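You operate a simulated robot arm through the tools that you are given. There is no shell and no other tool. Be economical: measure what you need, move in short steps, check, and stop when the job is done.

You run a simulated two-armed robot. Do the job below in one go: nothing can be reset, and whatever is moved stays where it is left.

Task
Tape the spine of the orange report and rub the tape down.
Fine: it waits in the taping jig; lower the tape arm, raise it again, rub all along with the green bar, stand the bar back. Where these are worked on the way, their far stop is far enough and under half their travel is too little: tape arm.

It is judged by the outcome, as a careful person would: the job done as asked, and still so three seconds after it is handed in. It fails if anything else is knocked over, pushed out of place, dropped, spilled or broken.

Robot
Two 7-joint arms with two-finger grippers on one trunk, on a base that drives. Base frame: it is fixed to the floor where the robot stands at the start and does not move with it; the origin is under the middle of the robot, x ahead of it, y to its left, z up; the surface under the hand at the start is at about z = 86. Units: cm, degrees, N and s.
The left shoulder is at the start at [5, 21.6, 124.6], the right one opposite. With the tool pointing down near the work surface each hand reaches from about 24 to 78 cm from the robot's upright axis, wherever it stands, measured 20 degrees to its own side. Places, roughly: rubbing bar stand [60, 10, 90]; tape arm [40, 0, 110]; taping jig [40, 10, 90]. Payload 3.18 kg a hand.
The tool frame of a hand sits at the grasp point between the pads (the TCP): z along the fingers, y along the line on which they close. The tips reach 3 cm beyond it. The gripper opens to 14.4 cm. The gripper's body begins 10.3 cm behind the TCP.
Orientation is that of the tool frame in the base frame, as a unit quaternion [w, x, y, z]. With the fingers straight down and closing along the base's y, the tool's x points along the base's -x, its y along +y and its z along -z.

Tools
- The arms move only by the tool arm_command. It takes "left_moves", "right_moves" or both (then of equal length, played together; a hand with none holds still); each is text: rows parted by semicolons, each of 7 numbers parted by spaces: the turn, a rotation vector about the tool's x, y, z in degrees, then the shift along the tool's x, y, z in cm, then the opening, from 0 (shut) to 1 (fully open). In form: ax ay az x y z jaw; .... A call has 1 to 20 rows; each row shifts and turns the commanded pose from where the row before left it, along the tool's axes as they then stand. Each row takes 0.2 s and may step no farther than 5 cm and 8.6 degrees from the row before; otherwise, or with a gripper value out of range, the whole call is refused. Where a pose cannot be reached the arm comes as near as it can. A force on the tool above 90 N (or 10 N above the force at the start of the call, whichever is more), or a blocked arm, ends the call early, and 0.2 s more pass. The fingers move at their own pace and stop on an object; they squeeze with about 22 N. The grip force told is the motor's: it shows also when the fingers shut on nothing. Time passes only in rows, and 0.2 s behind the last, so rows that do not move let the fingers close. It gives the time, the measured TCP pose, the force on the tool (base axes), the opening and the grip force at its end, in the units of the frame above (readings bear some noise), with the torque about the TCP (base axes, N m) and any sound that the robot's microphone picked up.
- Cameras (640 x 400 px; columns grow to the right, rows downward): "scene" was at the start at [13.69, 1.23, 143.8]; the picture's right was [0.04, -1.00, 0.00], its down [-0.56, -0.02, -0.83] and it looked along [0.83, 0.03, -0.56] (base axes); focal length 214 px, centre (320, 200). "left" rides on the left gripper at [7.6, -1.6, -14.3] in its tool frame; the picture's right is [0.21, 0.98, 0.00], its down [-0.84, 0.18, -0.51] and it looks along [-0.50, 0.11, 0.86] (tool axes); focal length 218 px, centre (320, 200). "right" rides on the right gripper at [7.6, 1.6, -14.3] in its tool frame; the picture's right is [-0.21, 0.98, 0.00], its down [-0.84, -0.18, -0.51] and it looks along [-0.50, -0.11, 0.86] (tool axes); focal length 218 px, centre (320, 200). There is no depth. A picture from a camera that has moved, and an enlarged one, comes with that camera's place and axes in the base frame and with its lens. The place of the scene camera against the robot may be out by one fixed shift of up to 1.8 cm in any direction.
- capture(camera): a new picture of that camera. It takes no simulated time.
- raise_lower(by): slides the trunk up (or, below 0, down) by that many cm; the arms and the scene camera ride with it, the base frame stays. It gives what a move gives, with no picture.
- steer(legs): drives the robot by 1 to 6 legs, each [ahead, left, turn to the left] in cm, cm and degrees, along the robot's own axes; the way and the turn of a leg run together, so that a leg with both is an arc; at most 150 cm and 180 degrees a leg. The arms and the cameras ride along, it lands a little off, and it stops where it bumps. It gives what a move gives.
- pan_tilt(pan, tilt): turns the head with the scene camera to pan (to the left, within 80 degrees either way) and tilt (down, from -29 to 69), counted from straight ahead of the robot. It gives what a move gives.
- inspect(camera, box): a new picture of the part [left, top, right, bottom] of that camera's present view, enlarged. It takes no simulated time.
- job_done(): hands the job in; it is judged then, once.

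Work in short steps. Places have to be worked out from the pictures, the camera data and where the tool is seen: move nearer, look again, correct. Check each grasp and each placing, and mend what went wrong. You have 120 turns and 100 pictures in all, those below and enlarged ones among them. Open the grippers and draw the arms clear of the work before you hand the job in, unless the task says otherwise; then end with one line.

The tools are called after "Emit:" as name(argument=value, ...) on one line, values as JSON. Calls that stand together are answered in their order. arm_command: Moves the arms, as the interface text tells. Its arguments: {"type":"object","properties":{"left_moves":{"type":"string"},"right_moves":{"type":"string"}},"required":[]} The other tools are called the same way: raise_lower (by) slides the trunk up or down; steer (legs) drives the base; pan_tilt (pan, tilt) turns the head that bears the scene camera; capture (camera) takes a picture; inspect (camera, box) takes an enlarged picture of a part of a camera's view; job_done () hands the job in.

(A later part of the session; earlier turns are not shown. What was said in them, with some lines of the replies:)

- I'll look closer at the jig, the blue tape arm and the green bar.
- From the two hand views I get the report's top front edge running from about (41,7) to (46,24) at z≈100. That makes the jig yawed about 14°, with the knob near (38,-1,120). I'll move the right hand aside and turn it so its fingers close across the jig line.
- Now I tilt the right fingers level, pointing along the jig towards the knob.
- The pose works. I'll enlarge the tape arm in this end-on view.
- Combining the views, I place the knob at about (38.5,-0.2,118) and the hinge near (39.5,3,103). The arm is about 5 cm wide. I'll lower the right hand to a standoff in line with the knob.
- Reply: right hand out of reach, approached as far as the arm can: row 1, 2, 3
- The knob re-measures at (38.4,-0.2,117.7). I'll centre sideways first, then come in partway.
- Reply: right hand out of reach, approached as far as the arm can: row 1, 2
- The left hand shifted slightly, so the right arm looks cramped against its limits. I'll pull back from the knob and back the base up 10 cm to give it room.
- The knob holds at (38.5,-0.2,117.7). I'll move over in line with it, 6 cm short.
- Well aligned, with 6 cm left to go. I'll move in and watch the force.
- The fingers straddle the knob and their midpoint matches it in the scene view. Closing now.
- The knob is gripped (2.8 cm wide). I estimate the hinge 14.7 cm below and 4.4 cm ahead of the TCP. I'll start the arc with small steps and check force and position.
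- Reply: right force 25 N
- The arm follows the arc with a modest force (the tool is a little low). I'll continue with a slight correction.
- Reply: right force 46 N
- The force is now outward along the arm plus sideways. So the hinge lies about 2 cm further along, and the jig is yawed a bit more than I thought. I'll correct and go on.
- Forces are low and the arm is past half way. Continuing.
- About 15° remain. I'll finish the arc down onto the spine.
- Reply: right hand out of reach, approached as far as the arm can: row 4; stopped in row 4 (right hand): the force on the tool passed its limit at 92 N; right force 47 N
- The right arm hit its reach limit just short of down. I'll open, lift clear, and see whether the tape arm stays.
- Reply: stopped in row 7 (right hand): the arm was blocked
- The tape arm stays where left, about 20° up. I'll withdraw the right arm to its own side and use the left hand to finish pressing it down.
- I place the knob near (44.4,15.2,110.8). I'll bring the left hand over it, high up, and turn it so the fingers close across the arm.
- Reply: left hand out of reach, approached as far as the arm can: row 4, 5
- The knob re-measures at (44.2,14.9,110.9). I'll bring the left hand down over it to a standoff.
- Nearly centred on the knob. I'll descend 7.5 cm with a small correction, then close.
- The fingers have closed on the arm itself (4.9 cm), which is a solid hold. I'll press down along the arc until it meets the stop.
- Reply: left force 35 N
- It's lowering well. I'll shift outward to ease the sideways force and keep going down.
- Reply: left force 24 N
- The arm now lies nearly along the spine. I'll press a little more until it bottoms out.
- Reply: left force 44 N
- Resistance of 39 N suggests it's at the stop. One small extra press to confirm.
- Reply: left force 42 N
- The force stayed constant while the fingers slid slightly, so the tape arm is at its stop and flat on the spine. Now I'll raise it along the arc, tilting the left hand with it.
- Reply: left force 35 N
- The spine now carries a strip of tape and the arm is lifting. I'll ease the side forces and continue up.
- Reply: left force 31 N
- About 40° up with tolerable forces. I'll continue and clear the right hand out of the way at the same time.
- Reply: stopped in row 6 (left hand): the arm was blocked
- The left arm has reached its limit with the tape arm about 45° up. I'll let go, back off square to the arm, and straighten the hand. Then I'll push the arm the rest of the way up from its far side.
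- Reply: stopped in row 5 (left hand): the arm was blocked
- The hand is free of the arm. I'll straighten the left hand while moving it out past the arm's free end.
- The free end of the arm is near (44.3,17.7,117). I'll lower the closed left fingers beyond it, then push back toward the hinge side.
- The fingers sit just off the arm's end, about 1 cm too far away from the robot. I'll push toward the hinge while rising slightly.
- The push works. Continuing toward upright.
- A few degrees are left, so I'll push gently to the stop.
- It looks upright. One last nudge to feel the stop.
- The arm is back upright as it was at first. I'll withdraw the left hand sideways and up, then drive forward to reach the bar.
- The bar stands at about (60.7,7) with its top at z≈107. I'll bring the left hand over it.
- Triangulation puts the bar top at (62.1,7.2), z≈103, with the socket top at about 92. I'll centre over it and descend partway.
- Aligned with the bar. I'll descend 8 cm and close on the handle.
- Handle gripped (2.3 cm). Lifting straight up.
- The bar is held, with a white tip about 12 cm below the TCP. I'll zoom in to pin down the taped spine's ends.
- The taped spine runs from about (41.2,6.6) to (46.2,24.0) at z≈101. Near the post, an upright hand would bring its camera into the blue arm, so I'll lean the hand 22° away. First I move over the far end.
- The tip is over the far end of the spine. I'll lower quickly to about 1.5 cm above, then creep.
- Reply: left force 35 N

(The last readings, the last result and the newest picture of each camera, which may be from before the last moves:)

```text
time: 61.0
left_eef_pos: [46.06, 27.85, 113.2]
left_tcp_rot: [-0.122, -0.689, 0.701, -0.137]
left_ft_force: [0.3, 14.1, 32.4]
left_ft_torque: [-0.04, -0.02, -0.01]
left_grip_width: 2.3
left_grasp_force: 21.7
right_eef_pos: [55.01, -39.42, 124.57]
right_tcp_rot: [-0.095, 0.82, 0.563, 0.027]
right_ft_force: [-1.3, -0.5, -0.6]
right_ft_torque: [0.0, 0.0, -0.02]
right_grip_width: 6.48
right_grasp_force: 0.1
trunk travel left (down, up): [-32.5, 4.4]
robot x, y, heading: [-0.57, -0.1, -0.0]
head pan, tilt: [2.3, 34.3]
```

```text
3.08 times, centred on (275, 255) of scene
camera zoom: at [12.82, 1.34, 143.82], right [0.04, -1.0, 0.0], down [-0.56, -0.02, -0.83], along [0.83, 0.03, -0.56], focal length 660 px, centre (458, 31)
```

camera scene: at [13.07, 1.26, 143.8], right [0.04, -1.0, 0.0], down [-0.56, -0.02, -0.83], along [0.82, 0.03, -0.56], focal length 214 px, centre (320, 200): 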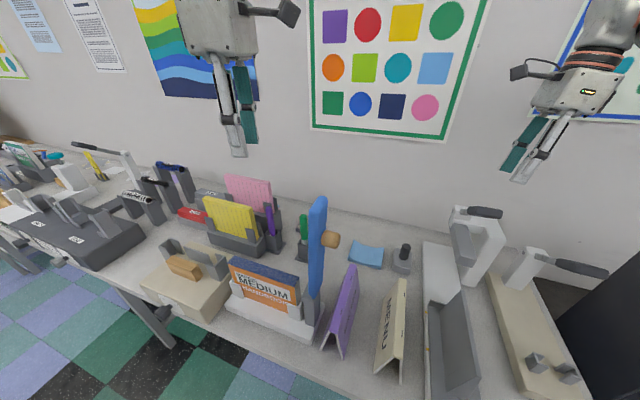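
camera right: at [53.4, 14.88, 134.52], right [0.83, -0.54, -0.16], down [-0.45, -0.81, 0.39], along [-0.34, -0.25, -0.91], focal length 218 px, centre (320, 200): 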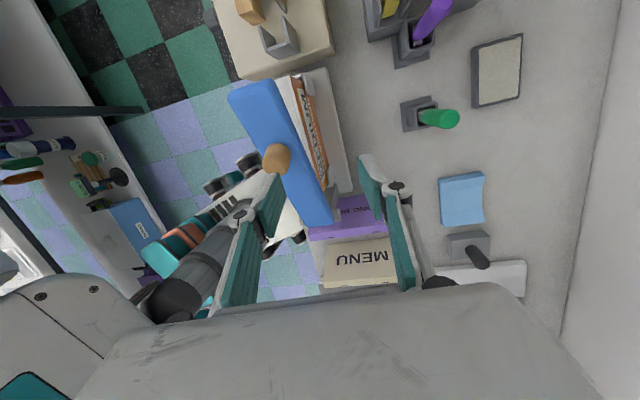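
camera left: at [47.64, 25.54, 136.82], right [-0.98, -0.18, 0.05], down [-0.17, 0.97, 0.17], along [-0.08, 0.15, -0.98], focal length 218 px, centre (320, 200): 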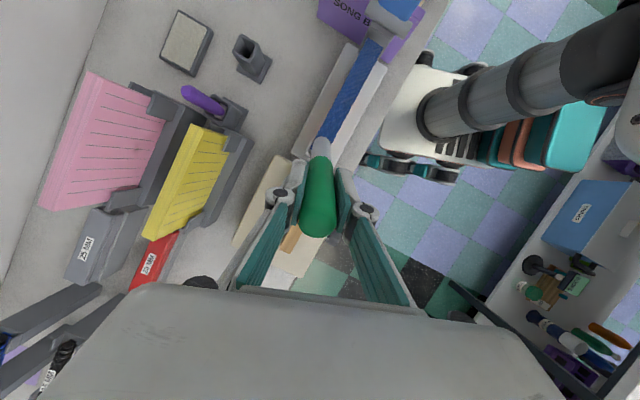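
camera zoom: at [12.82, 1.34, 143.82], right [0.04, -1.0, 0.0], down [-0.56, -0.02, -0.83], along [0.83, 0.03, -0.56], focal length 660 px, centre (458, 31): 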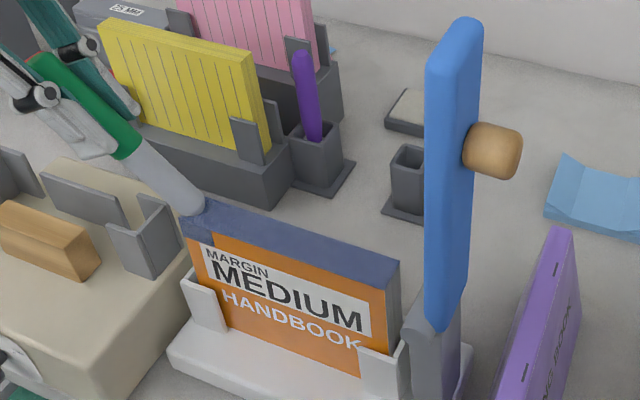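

Contact: about 35 N, and where the tip presses, the tape is already folding onto the cover. I'll ease the pressure a bit, touch the very end, then sweep along the spine.

Emit:
arm_command(left_moves="0 0 0 0.11 0 -0.28 0; 0 0 0 -0.54 -0.16 -0.2 0; 0 0 0 0 0 0 0; 0 0 0 0.9 0.264 0.345 0; 0 0 0 0.9 0.264 0.345 0; 0 0 0 0.9 0.264 0.345 0; 0 0 0 0.9 0.264 0.345 0; 0 0 0 0.9 0.264 0.345 0; 0 0 0 0 0 0 0")

Emit:
inspect(camera="scene", box=[210, 190, 340, 320])

```text
time: 63.0
left_eef_pos: [44.8, 23.67, 113.27]
left_tcp_rot: [-0.123, -0.689, 0.701, -0.136]
left_ft_force: [-0.4, 0.3, -1.3]
left_ft_torque: [-0.01, -0.01, 0.01]
left_grip_width: 2.3
left_grasp_force: 21.9
right_eef_pos: [55.18, -39.43, 124.42]
right_tcp_rot: [-0.095, 0.82, 0.563, 0.026]
right_ft_force: [0.6, -0.5, -0.9]
right_ft_torque: [0.05, 0.02, 0.0]
right_grip_width: 6.47
right_grasp_force: 0.0
trunk travel left (down, up): [-32.5, 4.4]
robot x, y, heading: [-0.64, -0.15, 0.1]
head pan, tilt: [2.3, 34.3]
```

```text
3.08 times, centred on (275, 255) of scene
camera zoom: at [13.02, 1.28, 143.8], right [0.04, -1.0, 0.0], down [-0.56, -0.02, -0.83], along [0.82, 0.03, -0.56], focal length 660 px, centre (458, 31)
```

zoom: 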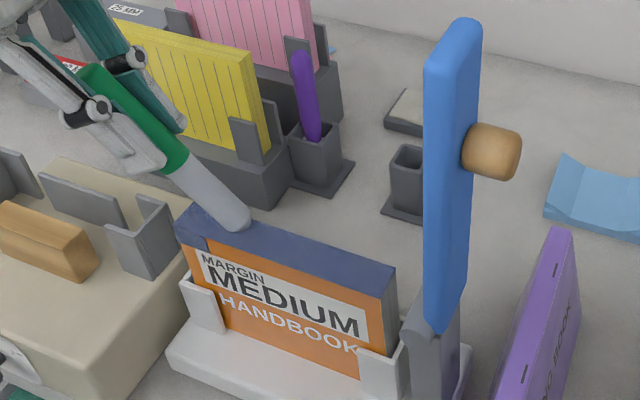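

Contact was lost after the start, and only the first bit is laid down. I'll press down again and sweep back to the end.

Emit:
arm_command(left_moves="0 0 0 -0.11 0 0.28 0; 0 0 0 -0.07 0 0.19 0; 0 0 0 0 0 0 0")

```text
time: 63.9
left_eef_pos: [44.88, 23.59, 113.0]
left_tcp_rot: [-0.122, -0.689, 0.701, -0.138]
left_ft_force: [-0.6, 7.6, 27.6]
left_ft_torque: [-0.55, -0.11, 0.0]
left_grip_width: 2.3
left_grasp_force: 22.0
right_eef_pos: [55.14, -39.33, 124.49]
right_tcp_rot: [-0.093, 0.821, 0.563, 0.027]
right_ft_force: [1.1, -0.3, 0.0]
right_ft_torque: [0.02, 0.01, 0.0]
right_grip_width: 6.47
right_grasp_force: 0.1
trunk travel left (down, up): [-32.5, 4.4]
robot x, y, heading: [-0.61, -0.16, -0.2]
head pan, tilt: [2.3, 34.3]
```

About 28 N now. Sweeping back to the far end and checking.

Emit:
arm_command(left_moves="0 0 0 -0.9 -0.264 -0.345 0; 0 0 0 -0.9 -0.264 -0.345 0; 0 0 0 -0.9 -0.264 -0.345 0; 0 0 0 -0.9 -0.264 -0.345 0; 0 0 0 -0.6 -0.18 -0.23 0")

Emit:
inspect(camera="scene", box=[210, 190, 340, 320])

```text
time: 65.0
left_eef_pos: [46.16, 28.04, 112.71]
left_tcp_rot: [-0.123, -0.689, 0.702, -0.136]
left_ft_force: [0.6, -0.4, -1.2]
left_ft_torque: [-0.02, -0.01, 0.01]
left_grip_width: 2.3
left_grasp_force: 22.2
right_eef_pos: [55.19, -39.44, 124.45]
right_tcp_rot: [-0.095, 0.82, 0.563, 0.026]
right_ft_force: [-0.1, -0.2, -0.5]
right_ft_torque: [0.02, 0.0, 0.01]
right_grip_width: 6.48
right_grasp_force: 0.1
trunk travel left (down, up): [-32.5, 4.4]
robot x, y, heading: [-0.73, -0.1, -0.1]
head pan, tilt: [2.3, 34.3]
```

```text
3.08 times, centred on (275, 255) of scene
camera zoom: at [13.02, 1.28, 143.79], right [0.04, -1.0, 0.0], down [-0.56, -0.02, -0.83], along [0.82, 0.03, -0.56], focal length 660 px, centre (458, 31)
```

zoom: 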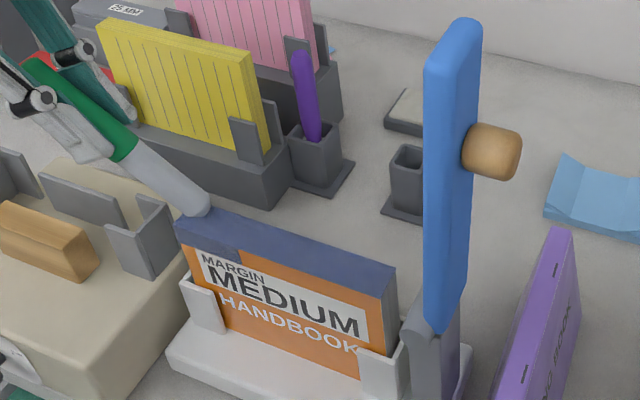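

The lap now covers the first stretch. The bar slips a little in the grip under load, so I'll sweep onward with gentle downward feed.

Emit:
arm_command(left_moves="0 0 0 0.9 0.264 0.345 0; 0 0 0 0.9 0.264 0.345 0; 0 0 0 0.9 0.264 0.345 0; 0 0 0 -0.11 0 0.28 0; 0 0 0 0.88 0.264 0.39 0; 0 0 0 0.88 0.264 0.39 0; 0 0 0 0.88 0.264 0.39 0; 0 0 0 0.88 0.264 0.39 0")

Emit:
inspect(camera="scene", box=[210, 190, 340, 320])

```text
time: 66.8
left_eef_pos: [44.35, 21.25, 112.4]
left_tcp_rot: [-0.122, -0.689, 0.701, -0.137]
left_ft_force: [0.9, 6.0, 15.6]
left_ft_torque: [-0.29, -0.14, 0.1]
left_grip_width: 2.29
left_grasp_force: 22.1
right_eef_pos: [55.18, -39.36, 124.55]
right_tcp_rot: [-0.094, 0.82, 0.563, 0.027]
right_ft_force: [-0.3, 0.6, 0.2]
right_ft_torque: [0.01, 0.01, 0.02]
right_grip_width: 6.46
right_grasp_force: 0.0
trunk travel left (down, up): [-32.5, 4.4]
robot x, y, heading: [-0.82, 0.24, 0.1]
head pan, tilt: [2.3, 34.3]
```

```text
3.08 times, centred on (275, 255) of scene
camera zoom: at [12.93, 1.31, 143.82], right [0.04, -1.0, 0.0], down [-0.56, -0.02, -0.83], along [0.83, 0.03, -0.56], focal length 660 px, centre (458, 31)
```

zoom: 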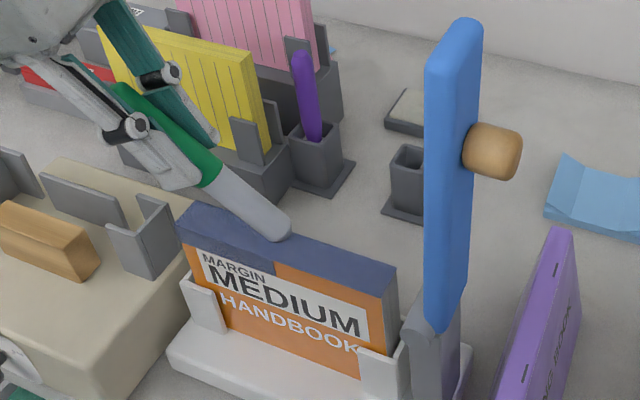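

Working: the lap follows the tip, at about 16 N. Continuing with a slight correction toward the spine centre.

Emit:
arm_command(left_moves="0 0 0 0.88 0.33 0.39 0; 0 0 0 0.88 0.33 0.39 0; 0 0 0 0.88 0.33 0.39 0; 0 0 0 0.88 0.33 0.39 0; 0 0 0 0.88 0.3 0.39 0")

Emit:
inspect(camera="scene", box=[210, 190, 340, 320])

```text
time: 68.0
left_eef_pos: [42.62, 16.73, 112.05]
left_tcp_rot: [-0.123, -0.689, 0.701, -0.136]
left_ft_force: [3.4, 9.0, 22.6]
left_ft_torque: [-0.45, -0.14, 0.01]
left_grip_width: 2.32
left_grasp_force: 22.2
right_eef_pos: [55.17, -39.43, 124.38]
right_tcp_rot: [-0.093, 0.821, 0.563, 0.026]
right_ft_force: [-0.6, 0.0, 0.1]
right_ft_torque: [0.0, -0.02, 0.02]
right_grip_width: 6.47
right_grasp_force: 0.2
trunk travel left (down, up): [-32.5, 4.4]
robot x, y, heading: [-0.84, 0.1, 0.3]
head pan, tilt: [2.3, 34.3]
```

```text
3.08 times, centred on (275, 255) of scene
camera zoom: at [12.92, 1.34, 143.81], right [0.04, -1.0, 0.0], down [-0.56, -0.02, -0.83], along [0.83, 0.03, -0.56], focal length 660 px, centre (458, 31)
```

zoom: 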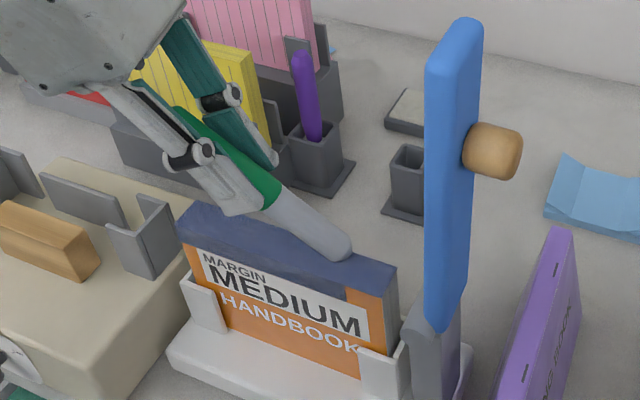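

About 4 cm remain. Finishing toward the post end.

Emit:
arm_command(left_moves="0 0 0 0.88 0.25 0.38 0; 0 0 0 0.88 0.25 0.38 0; 0 0 0 0.88 0.25 0.38 0; 0 0 0 0.88 0.25 0.38 0; 0 0 0 0.45 0.13 0.18 0")

Emit:
inspect(camera="scene", box=[210, 190, 340, 320])

```text
time: 69.2
left_eef_pos: [41.29, 12.24, 111.68]
left_tcp_rot: [-0.124, -0.688, 0.702, -0.134]
left_ft_force: [0.0, 0.3, 2.7]
left_ft_torque: [-0.1, 0.03, -0.05]
left_grip_width: 2.3
left_grasp_force: 22.2
right_eef_pos: [55.1, -39.35, 124.3]
right_tcp_rot: [-0.094, 0.821, 0.563, 0.026]
right_ft_force: [0.2, -0.2, -0.4]
right_ft_torque: [-0.02, 0.02, 0.01]
right_grip_width: 6.47
right_grasp_force: 0.0
trunk travel left (down, up): [-32.5, 4.4]
robot x, y, heading: [-0.98, -0.23, 0.1]
head pan, tilt: [2.3, 34.3]
```

```text
3.08 times, centred on (275, 255) of scene
camera zoom: at [13.0, 1.26, 143.78], right [0.04, -1.0, 0.0], down [-0.56, -0.02, -0.83], along [0.83, 0.03, -0.56], focal length 660 px, centre (458, 31)
```

zoom: 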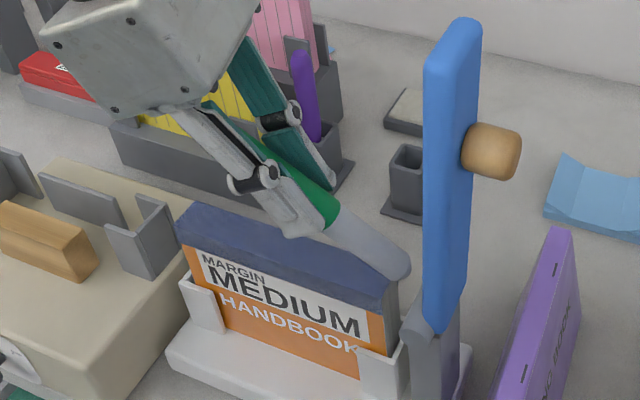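

The tape is now laid along the whole spine, with the lap reaching the post end. I'll lift the bar clear and check the result.

Emit:
arm_command(left_moves="0 0 0 0.73 0 -1.86 0; 0 0 0 0.73 0 -1.86 0; 0 0 0 0 0 -3 0; 0 0 0 -2 0 -3 0; 0 0 0 -2 0 -2 0; 0 0 0 0 0 0 0")

Emit:
inspect(camera="scene", box=[210, 190, 340, 320])

Emit:
capture(camera="left")

```text
time: 70.7
left_eef_pos: [41.31, 18.56, 121.74]
left_tcp_rot: [-0.124, -0.688, 0.702, -0.135]
left_ft_force: [0.1, 0.3, -1.8]
left_ft_torque: [-0.03, 0.02, 0.01]
left_grip_width: 2.33
left_grasp_force: 21.6
right_eef_pos: [55.33, -39.47, 124.48]
right_tcp_rot: [-0.094, 0.821, 0.563, 0.026]
right_ft_force: [-0.5, -1.0, -0.1]
right_ft_torque: [0.01, 0.01, 0.01]
right_grip_width: 6.47
right_grasp_force: 0.2
trunk travel left (down, up): [-32.5, 4.4]
robot x, y, heading: [-0.82, -0.09, 0.1]
head pan, tilt: [2.3, 34.3]
```

```text
3.08 times, centred on (275, 255) of scene
camera zoom: at [13.04, 1.23, 143.79], right [0.04, -1.0, 0.0], down [-0.56, -0.02, -0.83], along [0.82, 0.03, -0.56], focal length 660 px, centre (458, 31)
```

zoom: 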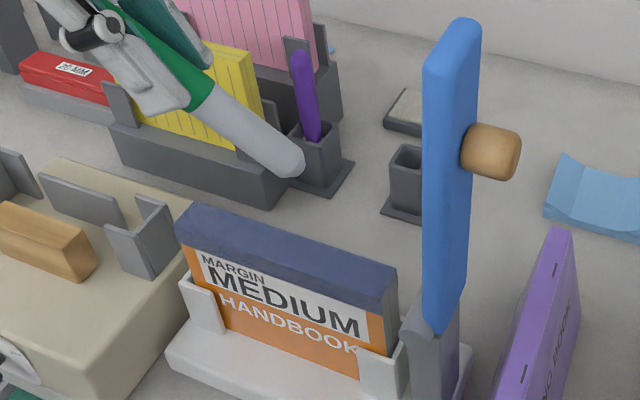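

```text
26 pictures are left
camera left: at [42.7, 16.54, 137.85], right [-0.98, -0.18, 0.06], down [-0.17, 0.97, 0.17], along [-0.08, 0.15, -0.98], focal length 218 px, centre (320, 200)
```

left: 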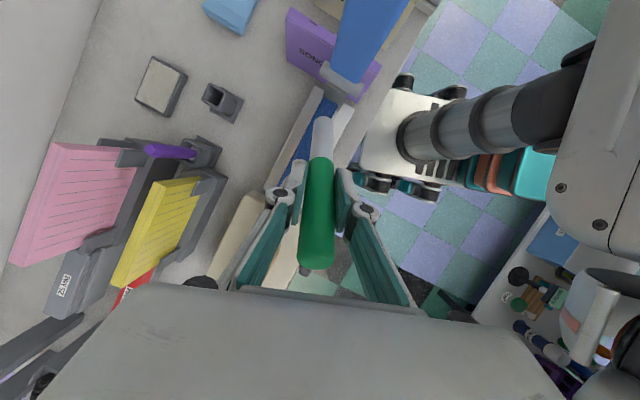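

Tape laid neatly end to end. The bar has pivoted in the grip: its tip is near (42,11.4,112.3), leaning about 37°. I'll turn the hand to bring the bar vertical again.

Emit:
arm_command(left_moves="0 -7.4 0 0 0 0 0; 0 -7.4 0 0 0 0 0; 0 -7.4 0 0 0 0 0; 0 -7.4 0 0 0 0 0; 0 -7.4 0 0 0 0 0; 0 0 0 0 0 0 0")

Emit:
capture(camera="left")

Emit:
inspect(camera="scene", box=[200, 130, 360, 290])

```text
time: 72.0
left_eef_pos: [41.4, 19.01, 121.89]
left_tcp_rot: [0.105, -0.696, 0.704, 0.09]
left_ft_force: [0.2, 0.5, -1.0]
left_ft_torque: [-0.02, 0.01, 0.0]
left_grip_width: 2.28
left_grasp_force: 21.8
right_eef_pos: [55.2, -39.4, 124.47]
right_tcp_rot: [-0.093, 0.821, 0.563, 0.026]
right_ft_force: [0.0, 0.4, -0.1]
right_ft_torque: [-0.04, 0.02, -0.01]
right_grip_width: 6.5
right_grasp_force: 0.0
trunk travel left (down, up): [-32.5, 4.4]
robot x, y, heading: [-0.79, 0.05, -0.3]
head pan, tilt: [2.3, 34.3]
```

```text
25 pictures are left
camera left: at [42.61, 7.61, 133.48], right [-0.98, -0.19, -0.08], down [-0.18, 0.67, 0.72], along [-0.08, 0.71, -0.69], focal length 218 px, centre (320, 200)
```

left: 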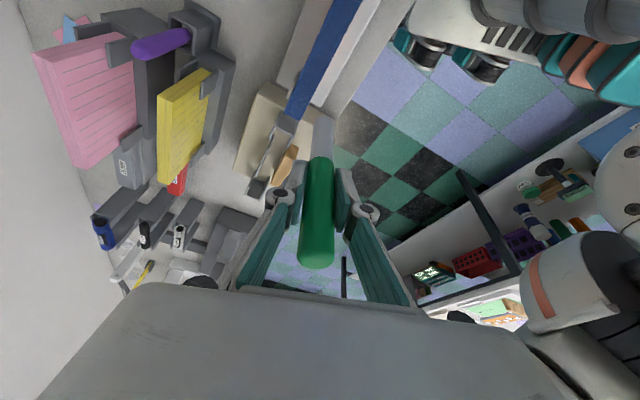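

```text
2.50 times, centred on (280, 210) of scene
camera zoom: at [13.03, 1.37, 143.79], right [0.04, -1.0, 0.0], down [-0.56, -0.02, -0.83], along [0.82, 0.03, -0.56], focal length 536 px, centre (420, 175)
```

zoom: 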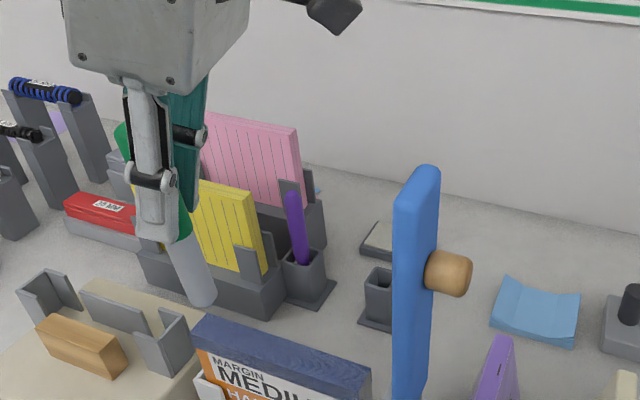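

I'll zoom in to measure the remaining lean.

Emit:
inspect(camera="scene", box=[220, 170, 300, 260])

Emit:
inspect(camera="left", box=[260, 130, 380, 280])

```text
4.44 times, centred on (260, 215) of scene
camera zoom: at [13.03, 1.37, 143.79], right [0.04, -1.0, 0.0], down [-0.56, -0.02, -0.83], along [0.82, 0.03, -0.56], focal length 953 px, centre (587, 133)
```

zoom: 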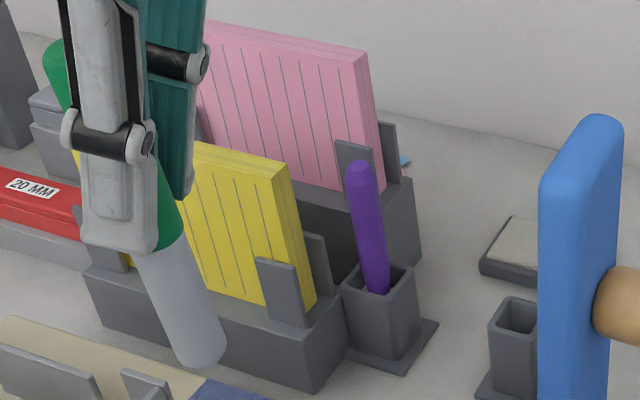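

```text
2.67 times, centred on (320, 205) of left
camera zoom: at [42.61, 7.61, 133.48], right [-0.98, -0.19, -0.08], down [-0.18, 0.67, 0.72], along [-0.08, 0.71, -0.69], focal length 582 px, centre (320, 187)
```

zoom: 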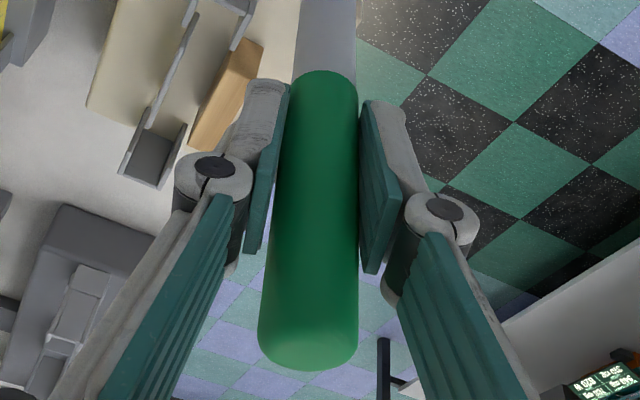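

About 5° of lean is left, plus 2.5° sideways. I'll correct both and carry the bar over the stand at (62.3,7.3).

Emit:
arm_command(left_moves="-2.5 -5 0 0 0 0 0; 0 0 0 0 -4 0 0; 0 0 0 0 -4 0 0; 0 0 0 1.8 -2.6 -0.7 0; 0 0 0 1.8 -2.6 -0.7 0; 0 0 0 1.8 -2.6 -0.7 0; 0 0 0 1.8 -2.6 -0.7 0; 0 0 0 1.8 -2.5 -0.7 0; 0 0 0 1.8 0 -0.7 0; 0 0 0 0 0 0 0")

Emit:
capture(camera="left")

Emit:
inspect(camera="scene", box=[260, 120, 360, 250])

```text
time: 74.5
left_eef_pos: [63.42, 10.62, 121.44]
left_tcp_rot: [-0.104, 0.715, -0.679, -0.131]
left_ft_force: [0.1, 1.3, -1.0]
left_ft_torque: [-0.01, 0.02, 0.0]
left_grip_width: 2.29
left_grasp_force: 22.2
right_eef_pos: [55.25, -39.43, 124.42]
right_tcp_rot: [-0.094, 0.821, 0.562, 0.026]
right_ft_force: [0.4, -0.4, -0.6]
right_ft_torque: [-0.05, 0.0, -0.02]
right_grip_width: 6.48
right_grasp_force: 0.2
trunk travel left (down, up): [-32.5, 4.4]
robot x, y, heading: [-0.92, 0.06, 0.0]
head pan, tilt: [2.3, 34.3]
stopped in row 10 (left hand): the arm was blocked; the commanded pose is now the measured one
```

```text
21 pictures are left
camera left: at [66.06, -1.21, 132.21], right [-0.97, -0.25, -0.04], down [-0.19, 0.62, 0.76], along [-0.17, 0.74, -0.65], focal length 218 px, centre (320, 200)
```

left: 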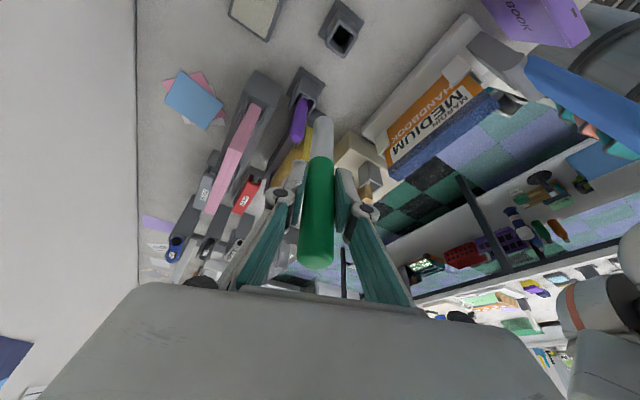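

```text
3.08 times, centred on (310, 185) of scene
camera zoom: at [13.04, 1.33, 143.79], right [0.04, -1.0, 0.0], down [-0.56, -0.02, -0.83], along [0.82, 0.03, -0.56], focal length 660 px, centre (351, 246)
```

zoom: 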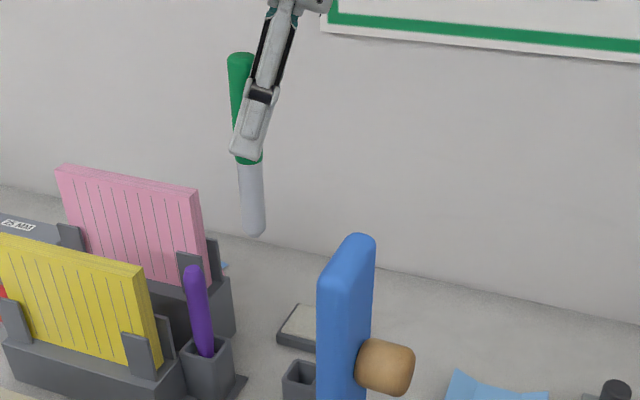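

The left arm hit a limit at y≈10.6, but the bar hangs vertical with its tip near (63.5,10.7,110.5). I'll strafe the base right about 3.5 cm, pulling the right hand in by the same amount.

Emit:
arm_command(right_moves="0 0 0 3 -1 0 0.45; 0 0 0 3 -1 0 0.45; 0 0 0 0 0 0 0.45")

Emit:
steer(legs=[[0, -3.5, 0]])

Emit:
capture(camera="left")

```text
time: 75.2
left_eef_pos: [63.29, 10.44, 121.46]
left_tcp_rot: [-0.105, 0.715, -0.679, -0.13]
left_ft_force: [0.4, -0.4, -0.8]
left_ft_torque: [0.01, 0.0, 0.03]
left_grip_width: 2.29
left_grasp_force: 21.7
right_eef_pos: [55.5, -33.35, 125.9]
right_tcp_rot: [-0.095, 0.821, 0.563, 0.026]
right_ft_force: [-0.6, 0.4, 0.2]
right_ft_torque: [-0.02, 0.0, 0.02]
right_grip_width: 6.49
right_grasp_force: 0.0
trunk travel left (down, up): [-32.5, 4.4]
robot x, y, heading: [-0.95, 0.49, 0.1]
head pan, tilt: [2.3, 34.3]
```

```text
time: 76.2
left_eef_pos: [63.44, 7.06, 121.53]
left_tcp_rot: [-0.105, 0.715, -0.679, -0.129]
left_ft_force: [1.0, -0.4, 0.4]
left_ft_torque: [0.04, -0.02, -0.04]
left_grip_width: 2.29
left_grasp_force: 22.1
right_eef_pos: [55.63, -36.73, 125.83]
right_tcp_rot: [-0.094, 0.82, 0.564, 0.026]
right_ft_force: [0.5, -0.8, 0.3]
right_ft_torque: [0.05, -0.02, 0.0]
right_grip_width: 6.46
right_grasp_force: 0.0
trunk travel left (down, up): [-32.5, 4.4]
robot x, y, heading: [-0.87, -3.37, 0.1]
head pan, tilt: [2.3, 34.3]
```

```text
19 pictures are left
camera left: at [66.01, -4.79, 132.39], right [-0.97, -0.25, -0.04], down [-0.2, 0.62, 0.76], along [-0.16, 0.74, -0.65], focal length 218 px, centre (320, 200)
```

left: 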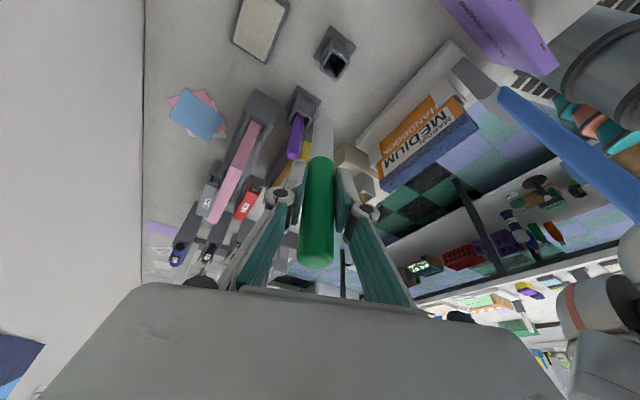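

The socket hole is at about (62.15,7.4) and the tip at (63.7,7.3). I'll shift 1.5 cm toward the robot and descend 11 cm.

Emit:
arm_command(left_moves="0 0 0 -0.05 1.5 0.05 0; 0 0 0 1.22 -0.11 3.49 0; 0 0 0 1.22 -0.11 3.49 0; 0 0 0 1.22 -0.11 3.49 0; 0 0 0 0 0 0 0")

Emit:
inspect(camera="left", box=[240, 40, 400, 220])

Emit:
inspect(camera="scene", box=[270, 180, 350, 270])

```text
time: 77.4
left_eef_pos: [61.98, 7.17, 110.37]
left_tcp_rot: [-0.106, 0.715, -0.679, -0.129]
left_ft_force: [0.3, 0.7, -1.2]
left_ft_torque: [-0.03, 0.0, 0.02]
left_grip_width: 2.26
left_grasp_force: 21.7
right_eef_pos: [55.48, -36.83, 125.91]
right_tcp_rot: [-0.094, 0.82, 0.563, 0.027]
right_ft_force: [0.1, 0.9, 0.5]
right_ft_torque: [0.0, -0.01, 0.0]
right_grip_width: 6.49
right_grasp_force: 0.1
trunk travel left (down, up): [-32.5, 4.4]
robot x, y, heading: [-0.54, -3.29, 0.1]
head pan, tilt: [2.3, 34.3]
```

```text
2.22 times, centred on (320, 130) of left
camera zoom: at [64.56, -4.76, 121.31], right [-0.97, -0.25, -0.04], down [-0.2, 0.62, 0.76], along [-0.16, 0.74, -0.65], focal length 485 px, centre (320, 356)
```

zoom: 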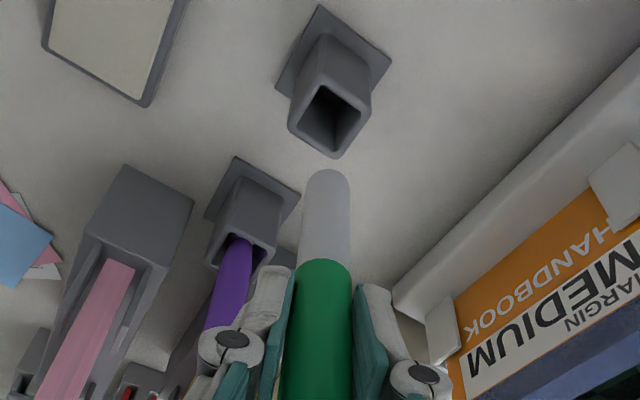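

```text
4.44 times, centred on (310, 225) of scene
camera zoom: at [12.95, -2.16, 143.81], right [0.04, -1.0, 0.0], down [-0.56, -0.02, -0.83], along [0.83, 0.03, -0.56], focal length 953 px, centre (364, 89)
```

zoom: 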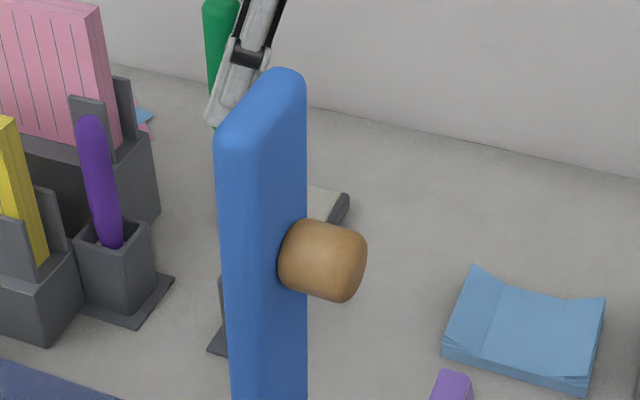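

The tip (62.2,7.3) sits right over the socket opening (~62.3,7.3). I'll descend to just above it and look again.

Emit:
arm_command(left_moves="0 0 0 0.82 -0.07 2.36 0; 0 0 0 0.66 -0.06 1.89 0; 0 0 0 0 0 0 0")

Emit:
inspect(camera="left", box=[260, 50, 380, 170])

```text
time: 78.2
left_eef_pos: [61.91, 6.94, 105.87]
left_tcp_rot: [-0.106, 0.714, -0.68, -0.128]
left_ft_force: [-0.1, -0.6, -1.1]
left_ft_torque: [0.02, -0.01, -0.02]
left_grip_width: 2.29
left_grasp_force: 21.6
right_eef_pos: [55.63, -36.72, 125.91]
right_tcp_rot: [-0.094, 0.82, 0.563, 0.026]
right_ft_force: [0.0, -0.8, 0.4]
right_ft_torque: [0.01, -0.01, 0.03]
right_grip_width: 6.53
right_grasp_force: 0.0
trunk travel left (down, up): [-32.5, 4.4]
robot x, y, heading: [-0.71, -3.35, 0.2]
head pan, tilt: [2.3, 34.3]
```

```text
3.33 times, centred on (320, 110) of left
camera zoom: at [64.54, -4.81, 116.72], right [-0.97, -0.25, -0.04], down [-0.2, 0.62, 0.76], along [-0.16, 0.74, -0.65], focal length 728 px, centre (320, 500)
```

zoom: 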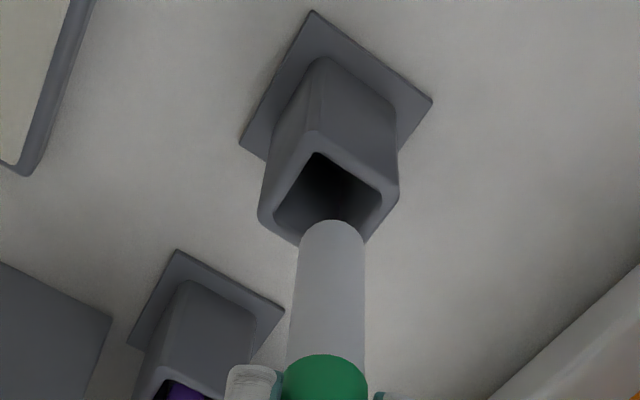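

Well aligned. Inserting the first 3 cm and watching the force.

Emit:
arm_command(left_moves="0 0 0 0.33 -0.13 0.94 0; 0 0 0 0.33 -0.03 0.94 0; 0 0 0 0.33 -0.03 0.94 0; 0 0 0 0 0 0 0")

Emit:
inspect(camera="left", box=[260, 50, 380, 170])

```text
time: 79.2
left_eef_pos: [61.99, 7.07, 102.94]
left_tcp_rot: [-0.105, 0.715, -0.68, -0.129]
left_ft_force: [1.3, -8.0, 2.2]
left_ft_torque: [-0.82, -0.13, 0.0]
left_grip_width: 2.28
left_grasp_force: 21.6
right_eef_pos: [55.6, -36.85, 125.82]
right_tcp_rot: [-0.095, 0.821, 0.563, 0.026]
right_ft_force: [0.5, 0.1, 0.6]
right_ft_torque: [0.01, -0.03, -0.02]
right_grip_width: 6.47
right_grasp_force: 0.0
trunk travel left (down, up): [-32.5, 4.4]
robot x, y, heading: [-0.18, -3.49, 0.1]
head pan, tilt: [2.3, 34.3]
```

```text
3.33 times, centred on (320, 110) of left
camera zoom: at [64.72, -4.82, 113.78], right [-0.97, -0.25, -0.04], down [-0.19, 0.62, 0.76], along [-0.16, 0.74, -0.65], focal length 728 px, centre (320, 500)
```

zoom: 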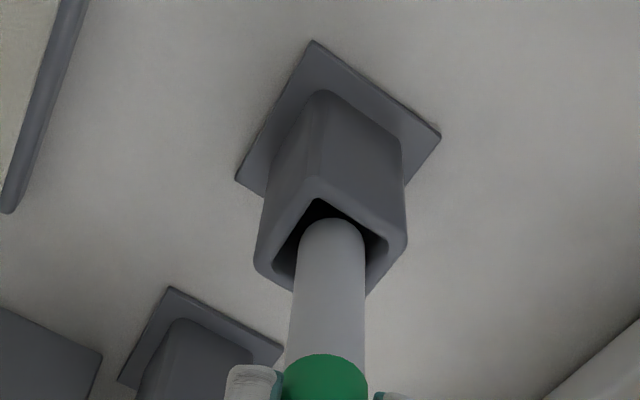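

The tip is entering but rubbing on the +y side (8 N). I'll shift 0.35 cm to -y and feed down a little.

Emit:
arm_command(left_moves="0 0 0 0.32 0 -0.11 0; 0 0 0 0.33 -0.03 0.94 0; 0 0 0 0 0 0 0")

Emit:
inspect(camera="left", box=[260, 50, 380, 170])

```text
time: 80.0
left_eef_pos: [62.0, 6.6, 101.96]
left_tcp_rot: [-0.105, 0.714, -0.68, -0.129]
left_ft_force: [0.6, 0.8, -1.3]
left_ft_torque: [-0.02, 0.03, 0.02]
left_grip_width: 2.31
left_grasp_force: 22.4
right_eef_pos: [55.56, -36.88, 125.77]
right_tcp_rot: [-0.093, 0.821, 0.563, 0.027]
right_ft_force: [0.3, -0.3, -0.3]
right_ft_torque: [0.0, 0.01, 0.02]
right_grip_width: 6.49
right_grasp_force: 0.1
trunk travel left (down, up): [-32.5, 4.4]
robot x, y, heading: [-0.64, -3.35, 0.0]
head pan, tilt: [2.3, 34.3]
```

```text
3.33 times, centred on (320, 110) of left
camera zoom: at [64.65, -5.13, 112.79], right [-0.97, -0.25, -0.04], down [-0.2, 0.62, 0.76], along [-0.16, 0.74, -0.65], focal length 728 px, centre (320, 500)
```

zoom: 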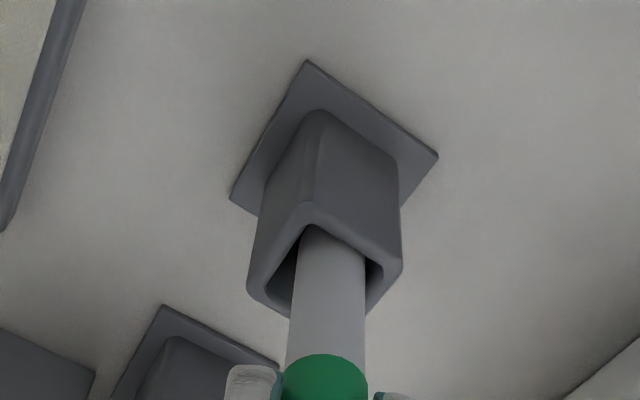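

The tip is inside the socket with no force. Continuing down with a slight shift to centre it.

Emit:
arm_command(left_moves="0 0 0 0.33 -0.2 0.94 0; 0 0 0 0.33 -0.03 0.94 0; 0 0 0 0.16 -0.02 0.47 0; 0 0 0 0 0 0 0")

```text
time: 81.0
left_eef_pos: [62.25, 6.64, 99.51]
left_tcp_rot: [-0.105, 0.715, -0.679, -0.129]
left_ft_force: [0.2, 0.4, -1.1]
left_ft_torque: [0.0, 0.01, 0.01]
left_grip_width: 2.31
left_grasp_force: 21.8
right_eef_pos: [55.61, -36.68, 125.87]
right_tcp_rot: [-0.094, 0.821, 0.563, 0.026]
right_ft_force: [0.0, 0.4, 0.6]
right_ft_torque: [0.04, 0.02, 0.02]
right_grip_width: 6.49
right_grasp_force: 0.1
trunk travel left (down, up): [-32.5, 4.4]
robot x, y, heading: [-0.78, -3.52, -0.1]
head pan, tilt: [2.3, 34.3]
```

No force yet. Feeding down gently until it bottoms.

Emit:
arm_command(left_moves="0 0 0 0.16 0 0.47 0; 0 0 0 0.16 0 0.47 0; 0 0 0 0.13 0 0.38 0; 0 0 0 0 0 0 0")

Emit:
inspect(camera="left", box=[240, 50, 400, 270])

```text
time: 82.0
left_eef_pos: [62.32, 6.77, 98.27]
left_tcp_rot: [-0.106, 0.715, -0.678, -0.129]
left_ft_force: [-0.7, -0.4, 16.7]
left_ft_torque: [0.09, 0.11, 0.01]
left_grip_width: 2.29
left_grasp_force: 21.9
right_eef_pos: [55.41, -36.81, 125.86]
right_tcp_rot: [-0.094, 0.821, 0.563, 0.027]
right_ft_force: [0.3, -0.3, 0.1]
right_ft_torque: [0.01, 0.04, -0.01]
right_grip_width: 6.48
right_grasp_force: 0.1
trunk travel left (down, up): [-32.5, 4.4]
robot x, y, heading: [-0.75, -3.41, 0.2]
head pan, tilt: [2.3, 34.3]
```

```text
1.82 times, centred on (320, 160) of left
camera zoom: at [64.82, -5.08, 109.18], right [-0.97, -0.25, -0.05], down [-0.2, 0.62, 0.76], along [-0.16, 0.74, -0.65], focal length 397 px, centre (320, 273)
```

zoom: 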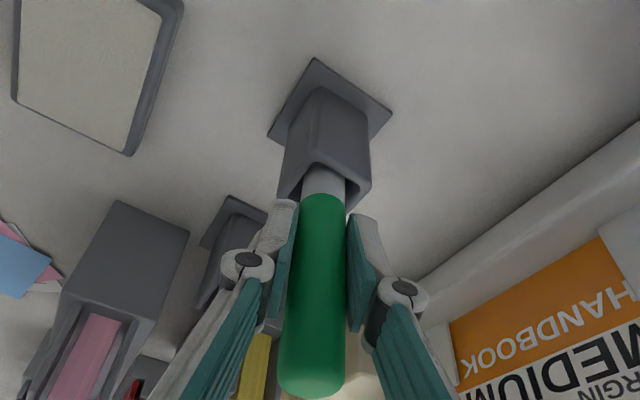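

Seated with 17 N. I'll open and withdraw along the fingers.

Emit:
arm_command(left_moves="0 0 0 0 0 0 0.15; 0 0 0 0 0 0 0.35; 0 0 0 0 0 0 0.35; 0 0 0 0 0 -2 0.35; 0 0 0 0 0 -3 0.35; 0 0 0 0 0 -4 0.35; 0 0 0 0 0 -4 0.35; 0 0 0 0 0 -4 0.35; 0 0 0 0 0 0 0.35")

Emit:
capture(camera="left")

Emit:
capture(camera="scene")

```text
time: 84.0
left_eef_pos: [63.77, 3.24, 114.53]
left_tcp_rot: [-0.096, 0.729, -0.666, -0.126]
left_ft_force: [0.0, 0.9, 0.6]
left_ft_torque: [-0.01, -0.03, 0.0]
left_grip_width: 5.01
left_grasp_force: 0.1
right_eef_pos: [55.57, -36.82, 125.82]
right_tcp_rot: [-0.095, 0.82, 0.564, 0.027]
right_ft_force: [-0.7, -0.1, 1.0]
right_ft_torque: [0.01, 0.0, -0.02]
right_grip_width: 6.47
right_grasp_force: 0.1
trunk travel left (down, up): [-32.5, 4.4]
robot x, y, heading: [-0.81, -3.42, 0.1]
head pan, tilt: [2.3, 34.3]
```

```text
12 pictures are left
camera left: at [66.85, -8.28, 125.46], right [-0.96, -0.29, -0.04], down [-0.22, 0.62, 0.75], along [-0.19, 0.72, -0.66], focal length 218 px, centre (320, 200)
```

left: 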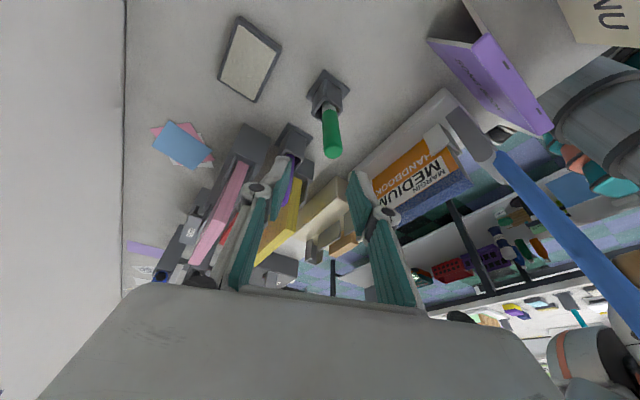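

```text
11 pictures are left
camera scene: at [13.01, -2.22, 143.79], right [0.04, -1.0, 0.0], down [-0.56, -0.02, -0.83], along [0.82, 0.04, -0.56], focal length 214 px, centre (320, 200)
```

scene: 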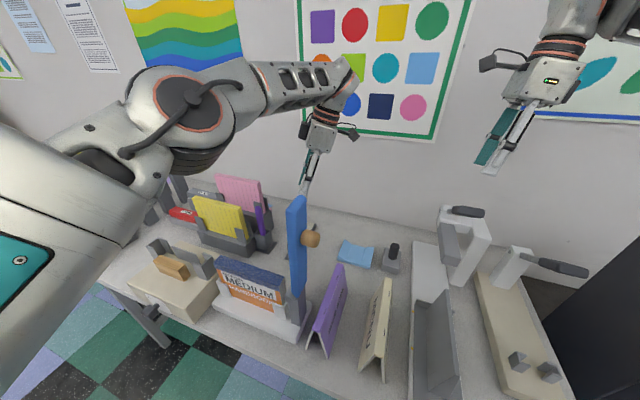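

The bar stands in its holder. I'll raise the left hand, straighten it, and draw it back clear over the left side.

Emit:
arm_command(left_moves="0 0 0 -1.3 0 -3.7 0.35; 0 0 0 -1.3 0 -3.7 0.35; 0 0 0 -1.3 0 -3.7 0.35; 0 0 0 -1.3 0 -3.7 0.35; 0 6.7 0 -2 0 0 0.35; 0 6.7 0 -3 0 0 0.35; 0 6.7 0 -4 0 0 0.35; 0 0 0 -4 0 0 0.35; 0 0 0 -4 0 0 0.35; 0 0 0 0 4 0 0.35; 0 0 0 0 4 0 0.35; 0 0 0 0 4 0 0.35; 0 0 0 0 4 0 0.35; 0 0 0 0 4 0 0.35; 0 0 0 0 4 0 0.35; 0 0 0 0 0 0 0.35")

Emit:
capture(camera="scene")

```text
time: 87.4
left_eef_pos: [38.72, 16.82, 129.7]
left_tcp_rot: [0.015, 0.726, -0.687, -0.002]
left_ft_force: [-0.3, 0.3, 0.2]
left_ft_torque: [0.03, 0.01, -0.01]
left_grip_width: 5.03
left_grasp_force: 0.0
left hand out of reach, approached as far as the arm can: row 2, 3, 4, 5, 6, 7
right_eef_pos: [55.75, -36.82, 125.65]
right_tcp_rot: [-0.094, 0.821, 0.562, 0.026]
right_ft_force: [0.5, 0.0, -0.4]
right_ft_torque: [0.03, -0.02, 0.0]
right_grip_width: 6.46
right_grasp_force: 0.0
trunk travel left (down, up): [-32.5, 4.4]
robot x, y, heading: [-0.29, -3.13, 0.2]
head pan, tilt: [2.3, 34.3]
```

```text
10 pictures are left
camera scene: at [13.1, -2.21, 143.79], right [0.04, -1.0, 0.0], down [-0.56, -0.02, -0.83], along [0.82, 0.04, -0.56], focal length 214 px, centre (320, 200)
```

scene: 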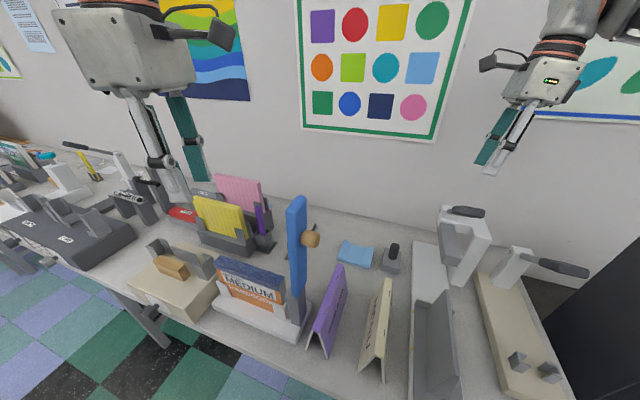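

Everything looks in place. A final close look at the spine, bar and tape arm.

Emit:
capture(camera="left")

Emit:
inspect(camera="scene", box=[200, 180, 340, 340])

```text
9 pictures are left
camera left: at [41.17, 9.45, 143.97], right [-0.96, -0.26, 0.03], down [-0.21, 0.84, 0.5], along [-0.15, 0.47, -0.87], focal length 218 px, centre (320, 200)
```

left: 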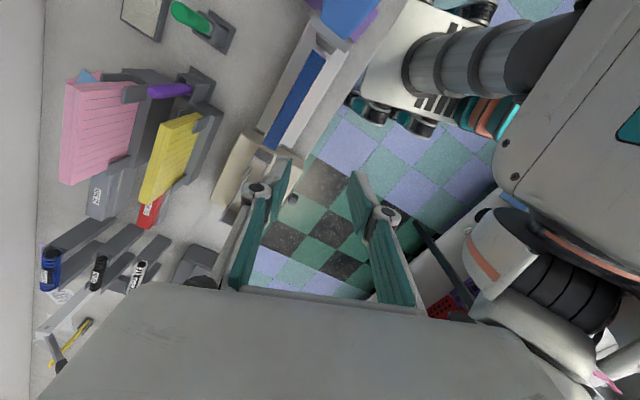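

```text
2.50 times, centred on (270, 260) of scene
camera zoom: at [13.1, -2.21, 143.79], right [0.04, -1.0, 0.0], down [-0.56, -0.02, -0.83], along [0.82, 0.04, -0.56], focal length 536 px, centre (445, 50)
```

zoom: 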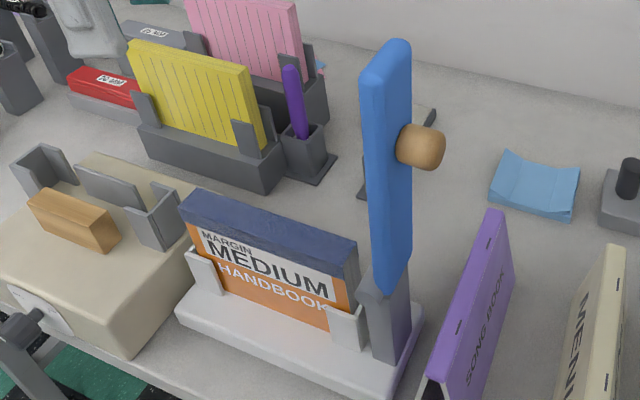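

The tape is down along the whole spine, the tape arm is upright, the bar is back in its stand, and both grippers are open and clear. Handing in.

Emit:
job_done()

```text
The job is handed in.
```

The orange report's spine is taped and rubbed down along its full length, the tape arm is raised again, the green bar is back in its stand, and the last pictures show nothing else disturbed.
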